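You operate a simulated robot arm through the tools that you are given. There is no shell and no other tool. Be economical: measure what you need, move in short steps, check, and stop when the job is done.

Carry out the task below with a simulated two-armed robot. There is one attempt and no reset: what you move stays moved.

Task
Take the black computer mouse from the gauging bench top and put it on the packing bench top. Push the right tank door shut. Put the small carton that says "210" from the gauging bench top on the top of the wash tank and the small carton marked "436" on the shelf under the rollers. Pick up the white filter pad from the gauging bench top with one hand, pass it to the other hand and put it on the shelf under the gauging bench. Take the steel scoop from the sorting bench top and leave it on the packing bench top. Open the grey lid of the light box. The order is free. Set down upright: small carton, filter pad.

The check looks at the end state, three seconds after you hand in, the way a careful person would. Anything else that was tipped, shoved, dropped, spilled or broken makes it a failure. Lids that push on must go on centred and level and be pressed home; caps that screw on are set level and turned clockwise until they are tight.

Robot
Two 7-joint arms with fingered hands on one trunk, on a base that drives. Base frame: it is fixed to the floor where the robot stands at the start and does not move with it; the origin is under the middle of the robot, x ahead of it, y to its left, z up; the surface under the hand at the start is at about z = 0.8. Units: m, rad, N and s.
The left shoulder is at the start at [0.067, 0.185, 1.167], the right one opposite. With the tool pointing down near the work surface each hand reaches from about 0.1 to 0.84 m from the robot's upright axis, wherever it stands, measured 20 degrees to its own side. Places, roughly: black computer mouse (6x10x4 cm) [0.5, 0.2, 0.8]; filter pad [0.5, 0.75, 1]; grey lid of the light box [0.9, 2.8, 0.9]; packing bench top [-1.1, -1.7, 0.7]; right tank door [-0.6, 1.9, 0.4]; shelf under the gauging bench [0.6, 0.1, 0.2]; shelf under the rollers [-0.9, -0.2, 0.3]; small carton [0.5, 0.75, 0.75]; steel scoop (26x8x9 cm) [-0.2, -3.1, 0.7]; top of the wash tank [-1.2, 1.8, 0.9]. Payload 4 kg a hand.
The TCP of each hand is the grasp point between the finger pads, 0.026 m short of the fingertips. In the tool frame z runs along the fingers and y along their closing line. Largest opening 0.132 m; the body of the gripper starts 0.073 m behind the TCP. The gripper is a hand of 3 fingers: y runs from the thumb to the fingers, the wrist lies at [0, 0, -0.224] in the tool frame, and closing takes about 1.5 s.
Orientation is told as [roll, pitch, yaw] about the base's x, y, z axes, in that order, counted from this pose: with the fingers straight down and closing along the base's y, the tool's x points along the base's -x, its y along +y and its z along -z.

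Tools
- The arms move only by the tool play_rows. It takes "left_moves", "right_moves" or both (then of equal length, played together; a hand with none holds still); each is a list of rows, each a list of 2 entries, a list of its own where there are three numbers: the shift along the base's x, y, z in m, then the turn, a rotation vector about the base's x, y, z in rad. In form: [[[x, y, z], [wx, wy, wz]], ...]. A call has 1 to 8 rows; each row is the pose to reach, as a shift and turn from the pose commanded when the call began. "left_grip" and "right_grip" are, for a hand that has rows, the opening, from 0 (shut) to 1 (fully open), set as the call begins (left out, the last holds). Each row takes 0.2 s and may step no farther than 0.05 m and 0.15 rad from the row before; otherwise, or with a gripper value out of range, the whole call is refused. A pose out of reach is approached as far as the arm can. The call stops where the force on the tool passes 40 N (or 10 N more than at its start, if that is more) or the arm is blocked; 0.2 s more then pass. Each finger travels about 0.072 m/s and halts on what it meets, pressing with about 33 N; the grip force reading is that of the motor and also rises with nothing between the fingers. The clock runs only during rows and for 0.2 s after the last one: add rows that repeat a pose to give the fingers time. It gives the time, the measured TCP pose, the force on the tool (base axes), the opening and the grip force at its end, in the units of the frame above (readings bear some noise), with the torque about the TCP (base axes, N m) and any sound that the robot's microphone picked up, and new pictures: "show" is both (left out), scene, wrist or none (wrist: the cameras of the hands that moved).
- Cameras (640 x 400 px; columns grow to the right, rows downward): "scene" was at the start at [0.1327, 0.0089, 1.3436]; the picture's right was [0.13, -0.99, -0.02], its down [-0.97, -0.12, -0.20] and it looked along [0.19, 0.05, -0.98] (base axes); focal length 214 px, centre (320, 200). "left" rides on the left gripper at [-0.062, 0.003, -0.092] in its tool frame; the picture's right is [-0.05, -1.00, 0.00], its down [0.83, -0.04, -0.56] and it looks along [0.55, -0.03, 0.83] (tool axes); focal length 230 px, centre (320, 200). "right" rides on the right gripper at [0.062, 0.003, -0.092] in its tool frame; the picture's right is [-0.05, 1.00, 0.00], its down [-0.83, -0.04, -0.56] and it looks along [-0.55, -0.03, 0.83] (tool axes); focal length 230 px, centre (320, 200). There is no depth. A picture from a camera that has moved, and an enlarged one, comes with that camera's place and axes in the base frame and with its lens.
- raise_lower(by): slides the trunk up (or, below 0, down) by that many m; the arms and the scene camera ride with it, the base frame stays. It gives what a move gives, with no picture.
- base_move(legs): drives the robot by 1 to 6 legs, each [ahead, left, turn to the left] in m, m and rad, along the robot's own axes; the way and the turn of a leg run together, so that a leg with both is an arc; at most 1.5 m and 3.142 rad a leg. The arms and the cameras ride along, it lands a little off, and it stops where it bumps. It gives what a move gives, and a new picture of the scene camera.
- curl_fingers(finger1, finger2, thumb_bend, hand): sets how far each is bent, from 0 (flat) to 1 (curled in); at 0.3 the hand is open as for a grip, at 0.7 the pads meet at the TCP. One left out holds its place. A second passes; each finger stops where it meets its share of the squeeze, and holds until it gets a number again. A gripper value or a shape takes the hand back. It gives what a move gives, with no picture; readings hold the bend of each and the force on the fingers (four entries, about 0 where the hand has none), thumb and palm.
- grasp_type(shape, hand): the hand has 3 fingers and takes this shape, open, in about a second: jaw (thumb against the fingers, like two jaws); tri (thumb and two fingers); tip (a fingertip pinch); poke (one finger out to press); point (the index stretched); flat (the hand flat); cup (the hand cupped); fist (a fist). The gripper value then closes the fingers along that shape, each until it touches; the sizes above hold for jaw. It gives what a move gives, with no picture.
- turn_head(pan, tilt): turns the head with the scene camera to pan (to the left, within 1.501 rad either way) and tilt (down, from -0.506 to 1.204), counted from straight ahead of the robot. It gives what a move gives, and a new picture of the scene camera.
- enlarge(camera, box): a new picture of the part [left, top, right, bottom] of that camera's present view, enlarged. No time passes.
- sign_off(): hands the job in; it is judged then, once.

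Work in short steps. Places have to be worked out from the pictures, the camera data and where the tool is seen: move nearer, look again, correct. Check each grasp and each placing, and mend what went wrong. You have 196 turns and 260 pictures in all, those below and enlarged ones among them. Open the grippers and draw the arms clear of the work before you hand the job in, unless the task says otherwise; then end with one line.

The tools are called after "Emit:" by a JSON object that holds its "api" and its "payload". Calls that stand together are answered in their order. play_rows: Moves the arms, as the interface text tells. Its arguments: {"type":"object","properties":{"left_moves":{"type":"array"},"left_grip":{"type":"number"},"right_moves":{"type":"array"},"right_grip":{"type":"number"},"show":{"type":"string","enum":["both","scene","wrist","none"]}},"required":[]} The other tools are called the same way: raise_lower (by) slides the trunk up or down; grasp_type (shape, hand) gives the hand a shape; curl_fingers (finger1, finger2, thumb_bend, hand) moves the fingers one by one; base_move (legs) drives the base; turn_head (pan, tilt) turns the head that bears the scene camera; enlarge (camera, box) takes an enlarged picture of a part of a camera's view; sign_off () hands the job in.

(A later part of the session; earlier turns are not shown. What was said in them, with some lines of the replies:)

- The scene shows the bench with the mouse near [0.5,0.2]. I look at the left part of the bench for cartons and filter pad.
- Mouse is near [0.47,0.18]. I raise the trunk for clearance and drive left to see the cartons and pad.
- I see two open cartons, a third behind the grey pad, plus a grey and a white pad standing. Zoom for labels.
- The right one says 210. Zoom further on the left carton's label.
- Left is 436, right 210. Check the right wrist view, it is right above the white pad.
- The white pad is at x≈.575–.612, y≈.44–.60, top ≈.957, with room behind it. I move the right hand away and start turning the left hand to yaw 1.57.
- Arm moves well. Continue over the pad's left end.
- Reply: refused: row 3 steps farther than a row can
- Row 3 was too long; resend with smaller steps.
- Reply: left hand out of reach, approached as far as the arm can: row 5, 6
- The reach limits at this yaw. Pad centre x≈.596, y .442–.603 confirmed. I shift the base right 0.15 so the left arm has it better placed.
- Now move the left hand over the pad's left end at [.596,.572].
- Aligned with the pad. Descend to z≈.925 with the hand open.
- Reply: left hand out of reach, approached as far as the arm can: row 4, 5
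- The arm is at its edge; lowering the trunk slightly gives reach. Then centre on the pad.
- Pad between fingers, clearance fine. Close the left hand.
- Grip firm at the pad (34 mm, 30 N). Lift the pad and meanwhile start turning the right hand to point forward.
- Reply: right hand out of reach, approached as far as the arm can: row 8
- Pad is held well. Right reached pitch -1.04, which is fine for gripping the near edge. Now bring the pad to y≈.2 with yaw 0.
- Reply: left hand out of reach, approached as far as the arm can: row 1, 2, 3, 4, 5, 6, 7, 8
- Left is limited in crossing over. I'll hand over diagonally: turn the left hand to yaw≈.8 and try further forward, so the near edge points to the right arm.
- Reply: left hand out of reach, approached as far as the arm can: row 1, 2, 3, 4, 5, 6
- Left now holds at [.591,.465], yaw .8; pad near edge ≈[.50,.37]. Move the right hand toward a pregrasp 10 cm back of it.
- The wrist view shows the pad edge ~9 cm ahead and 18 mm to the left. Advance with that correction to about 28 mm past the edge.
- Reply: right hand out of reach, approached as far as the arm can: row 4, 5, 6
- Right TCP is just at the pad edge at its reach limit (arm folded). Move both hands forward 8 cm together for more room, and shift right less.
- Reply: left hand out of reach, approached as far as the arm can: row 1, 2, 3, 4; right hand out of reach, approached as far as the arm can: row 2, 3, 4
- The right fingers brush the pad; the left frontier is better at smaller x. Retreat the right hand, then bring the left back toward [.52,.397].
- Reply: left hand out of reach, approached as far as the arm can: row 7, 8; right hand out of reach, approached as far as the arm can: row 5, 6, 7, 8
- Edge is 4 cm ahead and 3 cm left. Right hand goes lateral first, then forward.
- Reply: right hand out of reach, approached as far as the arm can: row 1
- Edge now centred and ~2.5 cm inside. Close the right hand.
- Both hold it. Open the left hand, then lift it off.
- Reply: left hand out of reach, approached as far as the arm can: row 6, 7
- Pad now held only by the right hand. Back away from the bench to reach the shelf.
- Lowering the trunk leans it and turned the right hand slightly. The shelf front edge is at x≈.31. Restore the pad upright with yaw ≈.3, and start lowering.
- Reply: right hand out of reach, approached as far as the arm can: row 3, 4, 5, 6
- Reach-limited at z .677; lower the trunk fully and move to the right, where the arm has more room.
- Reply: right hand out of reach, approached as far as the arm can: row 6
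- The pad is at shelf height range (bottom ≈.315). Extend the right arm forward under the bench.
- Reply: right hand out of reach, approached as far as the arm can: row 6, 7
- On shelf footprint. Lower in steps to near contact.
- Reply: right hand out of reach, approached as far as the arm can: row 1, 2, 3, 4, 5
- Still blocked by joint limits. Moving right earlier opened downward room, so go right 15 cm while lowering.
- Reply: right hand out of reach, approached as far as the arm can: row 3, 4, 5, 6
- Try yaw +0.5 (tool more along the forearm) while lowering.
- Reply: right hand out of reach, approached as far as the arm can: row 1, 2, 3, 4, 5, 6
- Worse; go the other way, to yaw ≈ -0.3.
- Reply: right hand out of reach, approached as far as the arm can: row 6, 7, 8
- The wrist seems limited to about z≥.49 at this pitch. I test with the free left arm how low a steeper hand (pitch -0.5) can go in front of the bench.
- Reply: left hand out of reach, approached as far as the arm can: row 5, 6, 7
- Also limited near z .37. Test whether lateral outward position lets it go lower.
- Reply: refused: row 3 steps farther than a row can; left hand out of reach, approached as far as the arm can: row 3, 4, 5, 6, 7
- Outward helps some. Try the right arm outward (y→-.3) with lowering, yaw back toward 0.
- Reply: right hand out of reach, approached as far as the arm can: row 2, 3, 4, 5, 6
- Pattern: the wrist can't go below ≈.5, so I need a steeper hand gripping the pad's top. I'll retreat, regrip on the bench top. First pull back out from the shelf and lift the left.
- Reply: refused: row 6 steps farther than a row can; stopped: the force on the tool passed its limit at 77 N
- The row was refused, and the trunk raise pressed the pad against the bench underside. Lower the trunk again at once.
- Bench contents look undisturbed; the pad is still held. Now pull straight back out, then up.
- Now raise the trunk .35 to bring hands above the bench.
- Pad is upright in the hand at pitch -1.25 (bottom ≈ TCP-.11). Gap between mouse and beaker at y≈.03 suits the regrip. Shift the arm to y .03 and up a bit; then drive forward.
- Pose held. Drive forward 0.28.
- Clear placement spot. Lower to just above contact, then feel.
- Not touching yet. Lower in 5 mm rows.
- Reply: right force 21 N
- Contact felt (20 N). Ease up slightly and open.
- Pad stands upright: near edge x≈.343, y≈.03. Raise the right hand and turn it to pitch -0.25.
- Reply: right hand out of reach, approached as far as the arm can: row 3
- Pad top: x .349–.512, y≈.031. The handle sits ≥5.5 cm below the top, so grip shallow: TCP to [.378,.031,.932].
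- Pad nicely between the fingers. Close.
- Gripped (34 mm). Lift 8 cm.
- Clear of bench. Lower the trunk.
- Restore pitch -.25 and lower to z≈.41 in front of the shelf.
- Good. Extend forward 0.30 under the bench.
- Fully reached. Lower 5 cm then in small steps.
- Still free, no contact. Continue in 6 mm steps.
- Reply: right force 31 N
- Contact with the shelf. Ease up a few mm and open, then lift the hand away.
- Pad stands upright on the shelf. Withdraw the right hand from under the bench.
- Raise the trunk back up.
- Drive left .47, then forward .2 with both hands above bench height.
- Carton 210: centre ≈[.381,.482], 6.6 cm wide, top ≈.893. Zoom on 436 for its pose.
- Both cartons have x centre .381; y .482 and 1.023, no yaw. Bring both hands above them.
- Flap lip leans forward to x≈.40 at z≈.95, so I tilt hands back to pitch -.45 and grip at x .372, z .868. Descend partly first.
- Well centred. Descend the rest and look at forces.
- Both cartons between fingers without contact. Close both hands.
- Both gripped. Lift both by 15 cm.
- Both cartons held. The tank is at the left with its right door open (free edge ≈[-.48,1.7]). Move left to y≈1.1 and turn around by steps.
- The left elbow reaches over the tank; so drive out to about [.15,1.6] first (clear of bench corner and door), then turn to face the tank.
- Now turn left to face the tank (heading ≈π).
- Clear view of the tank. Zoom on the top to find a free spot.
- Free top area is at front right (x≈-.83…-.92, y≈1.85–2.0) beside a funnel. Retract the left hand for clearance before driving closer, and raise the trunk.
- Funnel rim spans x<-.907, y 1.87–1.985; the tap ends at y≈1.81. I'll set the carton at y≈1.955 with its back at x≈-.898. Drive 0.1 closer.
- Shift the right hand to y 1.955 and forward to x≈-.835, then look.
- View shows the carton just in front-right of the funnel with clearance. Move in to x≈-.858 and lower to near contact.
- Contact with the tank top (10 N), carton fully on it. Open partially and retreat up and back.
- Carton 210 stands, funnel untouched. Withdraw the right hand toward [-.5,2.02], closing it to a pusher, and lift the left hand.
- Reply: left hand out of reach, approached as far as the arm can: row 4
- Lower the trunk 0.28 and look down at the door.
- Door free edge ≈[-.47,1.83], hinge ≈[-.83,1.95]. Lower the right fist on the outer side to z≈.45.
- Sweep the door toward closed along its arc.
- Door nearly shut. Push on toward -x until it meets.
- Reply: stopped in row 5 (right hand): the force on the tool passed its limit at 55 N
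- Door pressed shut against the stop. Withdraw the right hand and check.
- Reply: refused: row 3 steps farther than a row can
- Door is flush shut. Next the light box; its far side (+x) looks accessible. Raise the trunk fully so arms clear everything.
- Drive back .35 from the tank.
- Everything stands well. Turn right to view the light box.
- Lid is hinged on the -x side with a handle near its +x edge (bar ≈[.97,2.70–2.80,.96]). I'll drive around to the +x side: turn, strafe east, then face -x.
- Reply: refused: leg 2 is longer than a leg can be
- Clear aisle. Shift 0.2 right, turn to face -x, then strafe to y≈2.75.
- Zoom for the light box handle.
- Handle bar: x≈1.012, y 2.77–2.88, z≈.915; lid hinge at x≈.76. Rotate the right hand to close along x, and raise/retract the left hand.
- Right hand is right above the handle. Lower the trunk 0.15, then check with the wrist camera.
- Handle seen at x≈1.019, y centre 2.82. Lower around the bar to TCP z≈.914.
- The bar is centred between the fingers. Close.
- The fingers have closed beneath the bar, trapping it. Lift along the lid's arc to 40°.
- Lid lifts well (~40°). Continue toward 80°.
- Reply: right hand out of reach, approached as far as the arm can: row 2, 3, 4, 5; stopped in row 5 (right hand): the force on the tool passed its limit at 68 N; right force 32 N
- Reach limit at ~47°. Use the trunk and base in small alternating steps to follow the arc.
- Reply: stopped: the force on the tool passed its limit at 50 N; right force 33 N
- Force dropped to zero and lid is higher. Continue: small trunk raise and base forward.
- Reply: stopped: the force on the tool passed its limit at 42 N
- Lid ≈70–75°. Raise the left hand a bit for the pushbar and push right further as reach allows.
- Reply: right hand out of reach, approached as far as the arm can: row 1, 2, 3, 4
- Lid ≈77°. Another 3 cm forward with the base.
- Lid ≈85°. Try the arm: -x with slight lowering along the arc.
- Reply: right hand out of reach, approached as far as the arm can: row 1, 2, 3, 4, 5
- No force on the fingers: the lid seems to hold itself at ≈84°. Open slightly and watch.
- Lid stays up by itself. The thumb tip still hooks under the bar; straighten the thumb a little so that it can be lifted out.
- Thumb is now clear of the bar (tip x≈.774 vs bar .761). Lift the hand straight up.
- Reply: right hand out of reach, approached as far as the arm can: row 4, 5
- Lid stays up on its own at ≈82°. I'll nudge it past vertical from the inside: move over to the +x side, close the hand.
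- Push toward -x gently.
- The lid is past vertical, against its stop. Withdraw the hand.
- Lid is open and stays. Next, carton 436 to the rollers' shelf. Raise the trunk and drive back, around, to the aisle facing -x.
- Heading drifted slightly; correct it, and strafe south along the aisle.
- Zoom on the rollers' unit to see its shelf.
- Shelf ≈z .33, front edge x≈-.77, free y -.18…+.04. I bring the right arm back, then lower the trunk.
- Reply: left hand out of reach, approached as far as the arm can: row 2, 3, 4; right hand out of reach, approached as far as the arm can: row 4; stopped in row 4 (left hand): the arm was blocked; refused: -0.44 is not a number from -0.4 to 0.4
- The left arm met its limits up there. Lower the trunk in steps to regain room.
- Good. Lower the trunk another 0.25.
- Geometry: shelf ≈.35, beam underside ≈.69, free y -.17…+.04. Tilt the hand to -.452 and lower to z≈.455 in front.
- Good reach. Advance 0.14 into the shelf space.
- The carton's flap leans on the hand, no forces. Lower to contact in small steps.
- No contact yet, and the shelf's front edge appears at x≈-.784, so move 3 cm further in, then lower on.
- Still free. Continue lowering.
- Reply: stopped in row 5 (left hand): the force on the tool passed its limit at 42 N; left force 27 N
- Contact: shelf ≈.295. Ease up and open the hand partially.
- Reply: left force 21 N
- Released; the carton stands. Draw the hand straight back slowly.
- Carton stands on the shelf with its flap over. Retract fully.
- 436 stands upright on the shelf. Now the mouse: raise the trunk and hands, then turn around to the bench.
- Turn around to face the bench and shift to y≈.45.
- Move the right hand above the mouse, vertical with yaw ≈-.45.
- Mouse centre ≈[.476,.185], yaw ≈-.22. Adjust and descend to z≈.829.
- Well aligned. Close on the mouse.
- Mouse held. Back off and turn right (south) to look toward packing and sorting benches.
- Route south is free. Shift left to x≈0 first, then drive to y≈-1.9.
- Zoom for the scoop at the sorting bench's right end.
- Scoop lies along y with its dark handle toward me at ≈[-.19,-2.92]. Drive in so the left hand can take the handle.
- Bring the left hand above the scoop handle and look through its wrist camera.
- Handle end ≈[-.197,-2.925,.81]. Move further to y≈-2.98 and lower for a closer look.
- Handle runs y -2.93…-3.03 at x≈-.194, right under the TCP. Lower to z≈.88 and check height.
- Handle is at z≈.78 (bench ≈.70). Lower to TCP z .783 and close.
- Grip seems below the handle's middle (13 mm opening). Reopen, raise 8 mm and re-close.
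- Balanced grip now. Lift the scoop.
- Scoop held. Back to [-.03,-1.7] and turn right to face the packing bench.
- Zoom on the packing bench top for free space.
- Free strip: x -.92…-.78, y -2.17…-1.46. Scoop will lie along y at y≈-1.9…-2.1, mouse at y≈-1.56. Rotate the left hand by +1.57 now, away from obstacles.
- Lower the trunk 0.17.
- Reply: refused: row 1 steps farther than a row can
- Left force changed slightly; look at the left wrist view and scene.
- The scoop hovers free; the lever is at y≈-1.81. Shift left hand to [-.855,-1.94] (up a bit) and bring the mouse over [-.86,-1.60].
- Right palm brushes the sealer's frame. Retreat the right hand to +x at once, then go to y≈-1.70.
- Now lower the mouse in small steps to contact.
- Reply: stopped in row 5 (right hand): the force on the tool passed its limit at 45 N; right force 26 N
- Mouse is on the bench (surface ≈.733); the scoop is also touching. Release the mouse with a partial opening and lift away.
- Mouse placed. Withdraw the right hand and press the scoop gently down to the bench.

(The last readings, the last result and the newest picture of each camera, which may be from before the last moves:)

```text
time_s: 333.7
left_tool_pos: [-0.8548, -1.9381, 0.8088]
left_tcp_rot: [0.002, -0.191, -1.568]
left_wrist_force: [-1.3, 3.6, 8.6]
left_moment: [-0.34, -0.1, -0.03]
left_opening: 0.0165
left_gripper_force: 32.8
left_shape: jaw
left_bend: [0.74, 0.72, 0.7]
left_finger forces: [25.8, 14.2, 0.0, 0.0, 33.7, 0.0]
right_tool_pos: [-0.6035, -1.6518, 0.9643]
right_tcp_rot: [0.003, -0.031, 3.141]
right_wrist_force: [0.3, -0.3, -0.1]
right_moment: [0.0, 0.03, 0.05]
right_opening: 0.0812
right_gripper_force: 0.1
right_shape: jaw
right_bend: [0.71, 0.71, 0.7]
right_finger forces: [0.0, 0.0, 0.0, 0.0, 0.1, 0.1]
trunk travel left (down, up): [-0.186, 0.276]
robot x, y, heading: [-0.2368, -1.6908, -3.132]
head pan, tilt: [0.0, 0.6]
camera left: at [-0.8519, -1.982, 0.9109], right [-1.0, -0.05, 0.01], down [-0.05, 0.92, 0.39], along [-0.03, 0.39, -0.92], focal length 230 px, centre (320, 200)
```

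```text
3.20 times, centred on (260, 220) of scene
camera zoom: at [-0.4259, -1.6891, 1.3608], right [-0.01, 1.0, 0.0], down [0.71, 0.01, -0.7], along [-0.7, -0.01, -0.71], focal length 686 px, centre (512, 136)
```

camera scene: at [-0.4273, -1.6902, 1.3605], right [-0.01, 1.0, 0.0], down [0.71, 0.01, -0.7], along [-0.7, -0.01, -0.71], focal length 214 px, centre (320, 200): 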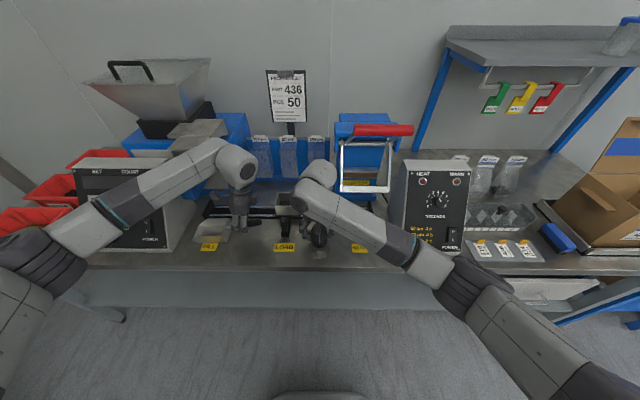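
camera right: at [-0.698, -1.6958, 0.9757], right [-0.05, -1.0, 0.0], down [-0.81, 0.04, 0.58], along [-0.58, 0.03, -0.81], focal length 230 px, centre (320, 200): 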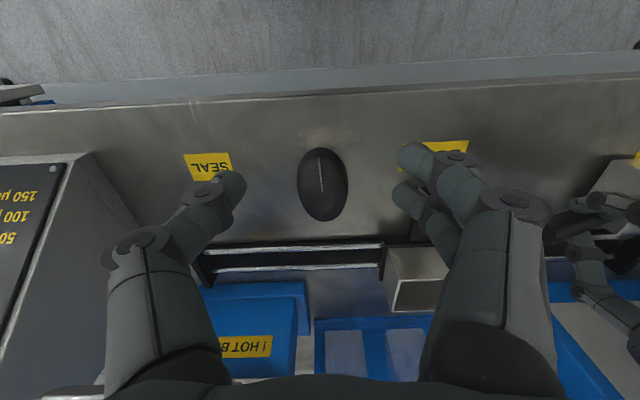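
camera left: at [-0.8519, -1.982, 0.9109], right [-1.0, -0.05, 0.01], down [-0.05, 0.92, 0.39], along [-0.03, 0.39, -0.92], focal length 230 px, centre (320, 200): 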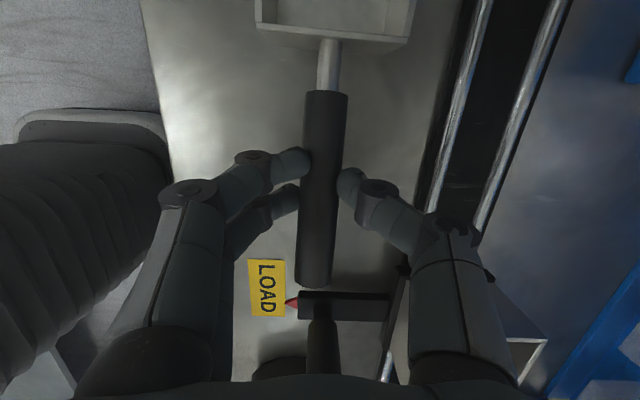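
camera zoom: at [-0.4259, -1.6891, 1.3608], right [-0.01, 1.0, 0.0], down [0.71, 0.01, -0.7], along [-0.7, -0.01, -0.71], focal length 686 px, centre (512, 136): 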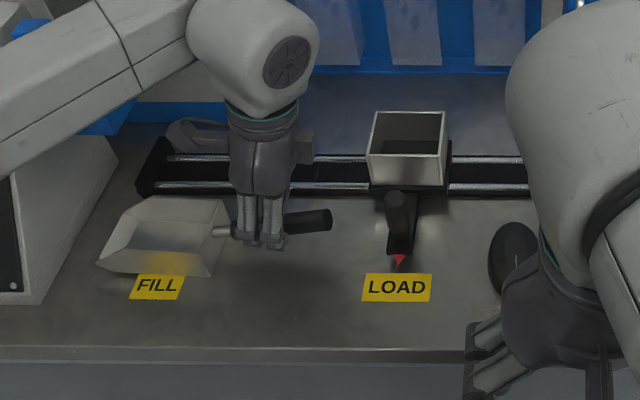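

Scoop pan rests on the bench, clear of the lever. Open and lift the left hand.

Emit:
{"api": "play_rows", "payload": {"left_moves": [[[0, 0, 0.001], [0, 0, 0]], [[0, 0, 0.001], [0, 0, 0]], [[0, 0, 0.001], [0, 0, 0]], [[0, 0, 0.001], [0, 0, 0]], [[0, 0, 0.03], [0, 0, 0]], [[0, 0, 0.07], [0, 0, 0]], [[0, 0, 0.11], [0, 0, 0]], [[0.03, 0, 0.14], [0, 0, 0]]], "left_grip": 0.6, "show": "none"}}

Emit:
{"api": "play_rows", "payload": {"left_moves": [[[0.04, 0, 0.01], [0, 0, 0]], [[0.08, 0, 0.02], [0, 0, 0]], [[0.12, 0, 0.03], [0, 0, 0]], [[0.16, 0, 0.04], [0, 0, 0]], [[0.2, 0, 0.05], [0, 0, 0]]], "left_grip": 1, "show": "scene"}}

Emit:
{"api": "enlarge", "payload": {"camera": "scene", "box": [180, 160, 440, 290]}}

```text
time_s: 335.5
left_tool_pos: [-0.8233, -1.9396, 0.9495]
left_tcp_rot: [0.001, -0.194, -1.566]
left_wrist_force: [0.2, 0.5, -0.6]
left_moment: [0.01, 0.02, -0.01]
left_opening: 0.079
left_gripper_force: 0.0
left_shape: jaw
left_bend: [0.71, 0.71, 0.71]
left_finger forces: [0.0, 0.0, 0.1, 0.1, 0.0, 0.1]
right_tool_pos: [-0.6026, -1.6527, 0.9652]
right_tcp_rot: [0.001, -0.032, -3.141]
right_wrist_force: [0.1, 0.4, 0.0]
right_moment: [-0.01, 0.02, -0.01]
right_opening: 0.0816
right_gripper_force: 0.1
right_shape: jaw
right_bend: [0.71, 0.71, 0.7]
right_finger forces: [0.0, 0.0, 0.0, 0.1, 0.1, 0.0]
trunk travel left (down, up): [-0.186, 0.276]
robot x, y, heading: [-0.237, -1.6921, -3.135]
head pan, tilt: [0.0, 0.6]
```

```text
time_s: 336.7
left_tool_pos: [-0.6225, -1.9365, 0.9963]
left_tcp_rot: [0.001, -0.19, -1.565]
left_wrist_force: [0.0, 0.1, -0.4]
left_moment: [-0.03, -0.01, -0.04]
left_opening: 0.1319
left_gripper_force: 0.1
left_shape: jaw
left_bend: [0.3, 0.3, 0.3]
left_finger forces: [0.0, 0.0, 0.1, 0.0, 0.1, 0.0]
right_tool_pos: [-0.6024, -1.6525, 0.965]
right_tcp_rot: [0.001, -0.032, -3.141]
right_wrist_force: [-0.6, -0.5, -0.7]
right_moment: [0.04, 0.02, -0.02]
right_opening: 0.0815
right_gripper_force: 0.2
right_shape: jaw
right_bend: [0.71, 0.71, 0.7]
right_finger forces: [0.0, 0.0, 0.0, 0.0, 0.0, 0.0]
trunk travel left (down, up): [-0.186, 0.276]
robot x, y, heading: [-0.2406, -1.6864, -3.13]
head pan, tilt: [0.0, 0.6]
camera scene: at [-0.4258, -1.6899, 1.3608], right [-0.01, 1.0, 0.0], down [0.71, 0.01, -0.7], along [-0.7, -0.01, -0.71], focal length 214 px, centre (320, 200)
```

scene: 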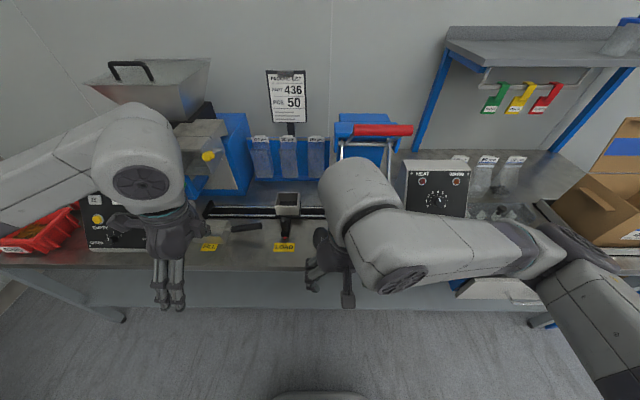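

```text
2.46 times, centred on (310, 225) of scene
camera zoom: at [-0.4258, -1.6899, 1.3608], right [-0.01, 1.0, 0.0], down [0.71, 0.01, -0.7], along [-0.7, -0.01, -0.71], focal length 528 px, centre (345, 138)
```

zoom: 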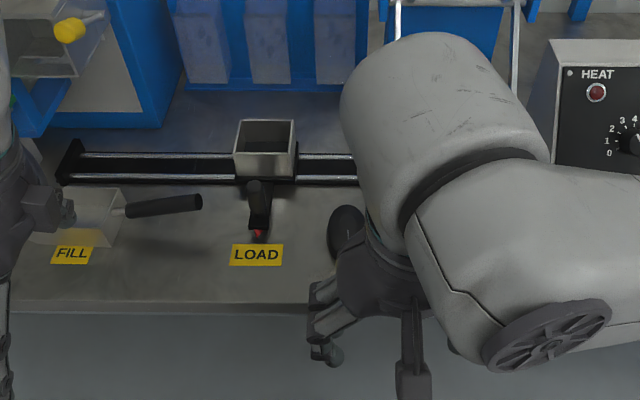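

Both rest on the packing bench. Back away and take a last look.

Emit:
{"api": "base_move", "payload": {"legs": [[-0.4, 0, 0]]}}

Emit:
{"api": "play_rows", "payload": {"right_moves": [[[0.03, 0.04, 0], [0, 0, 0]], [[0.06, 0.08, 0], [0, 0, 0]], [[0.09, 0.12, 0], [0, 0, 0]], [[0.1, 0.16, 0], [0, 0, 0]], [[0.1, 0.2, 0], [0, 0, 0]]], "right_grip": 1, "show": "none"}}

Emit:
{"api": "enlarge", "payload": {"camera": "scene", "box": [180, 110, 440, 270]}}

```text
time_s: 339.1
left_tool_pos: [-0.2338, -1.9315, 0.9963]
left_tcp_rot: [0.001, -0.191, -1.573]
left_wrist_force: [-0.8, 0.1, 0.6]
left_moment: [0.02, 0.02, -0.01]
left_opening: 0.132
left_gripper_force: 0.0
left_shape: jaw
left_bend: [0.3, 0.3, 0.3]
left_finger forces: [0.0, 0.0, 0.0, 0.0, 0.0, 0.0]
right_tool_pos: [-0.2133, -1.6466, 0.9644]
right_tcp_rot: [0.002, -0.03, 3.138]
right_wrist_force: [0.7, 0.6, 0.7]
right_moment: [-0.02, 0.02, -0.01]
right_opening: 0.0813
right_gripper_force: 0.1
right_shape: jaw
right_bend: [0.71, 0.71, 0.7]
right_finger forces: [0.1, 0.1, 0.1, 0.0, 0.0, 0.0]
trunk travel left (down, up): [-0.186, 0.276]
robot x, y, heading: [0.1536, -1.6859, -3.143]
head pan, tilt: [0.0, 0.6]
camera scene: at [-0.0361, -1.6861, 1.3606], right [0.0, 1.0, 0.0], down [0.71, 0.0, -0.7], along [-0.7, 0.0, -0.71], focal length 214 px, centre (320, 200)
```

scene: 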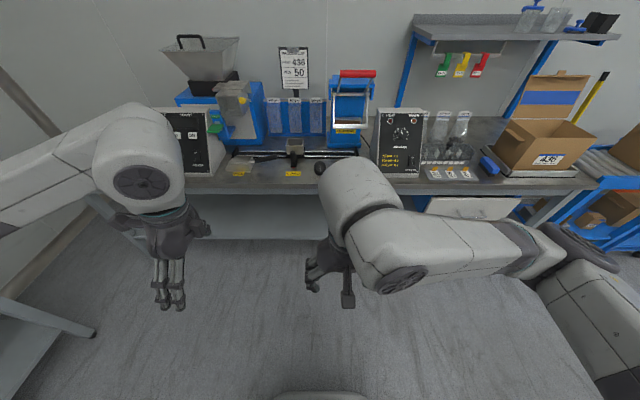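

```text
time_s: 340.3
left_tool_pos: [-0.2333, -1.9309, 0.9967]
left_tcp_rot: [0.001, -0.194, -1.572]
left_wrist_force: [1.3, 0.8, -0.7]
left_moment: [-0.02, 0.01, 0.0]
left_opening: 0.132
left_gripper_force: 0.0
left_shape: jaw
left_bend: [0.3, 0.3, 0.3]
left_finger forces: [0.0, 0.1, 0.0, 0.0, 0.0, 0.1]
right_tool_pos: [-0.2633, -1.48, 0.975]
right_tcp_rot: [0.004, -0.022, 3.136]
right_wrist_force: [0.3, -0.6, -0.2]
right_moment: [-0.02, 0.03, 0.04]
right_opening: 0.1323
right_gripper_force: 0.1
right_shape: jaw
right_bend: [0.3, 0.3, 0.3]
right_finger forces: [0.0, 0.0, 0.0, 0.1, 0.1, 0.1]
right hand out of reach, approached as far as the arm can: row 1, 2, 3, 4, 5
trunk travel left (down, up): [-0.186, 0.276]
robot x, y, heading: [0.1537, -1.6863, -3.136]
head pan, tilt: [0.0, 0.6]
```

```text
2.46 times, centred on (310, 190) of scene
camera zoom: at [-0.0352, -1.684, 1.3609], right [-0.01, 1.0, 0.0], down [0.71, 0.0, -0.7], along [-0.7, -0.01, -0.71], focal length 528 px, centre (345, 225)
```

zoom: 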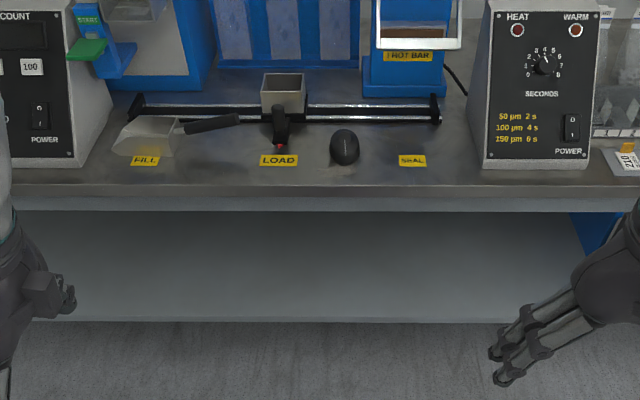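

The mouse and scoop rest on the packing bench, the hands are open and clear, and all the other jobs were checked as they were done. Handing in.

Emit:
{"api": "sign_off", "payload": {}}

```text
The job is handed in.
```

All six tasks are done and the job is handed in. One thing to know: while I was placing the filter pad, it was briefly pressed against the underside of the gauging bench, but the bench contents looked undisturbed afterwards.
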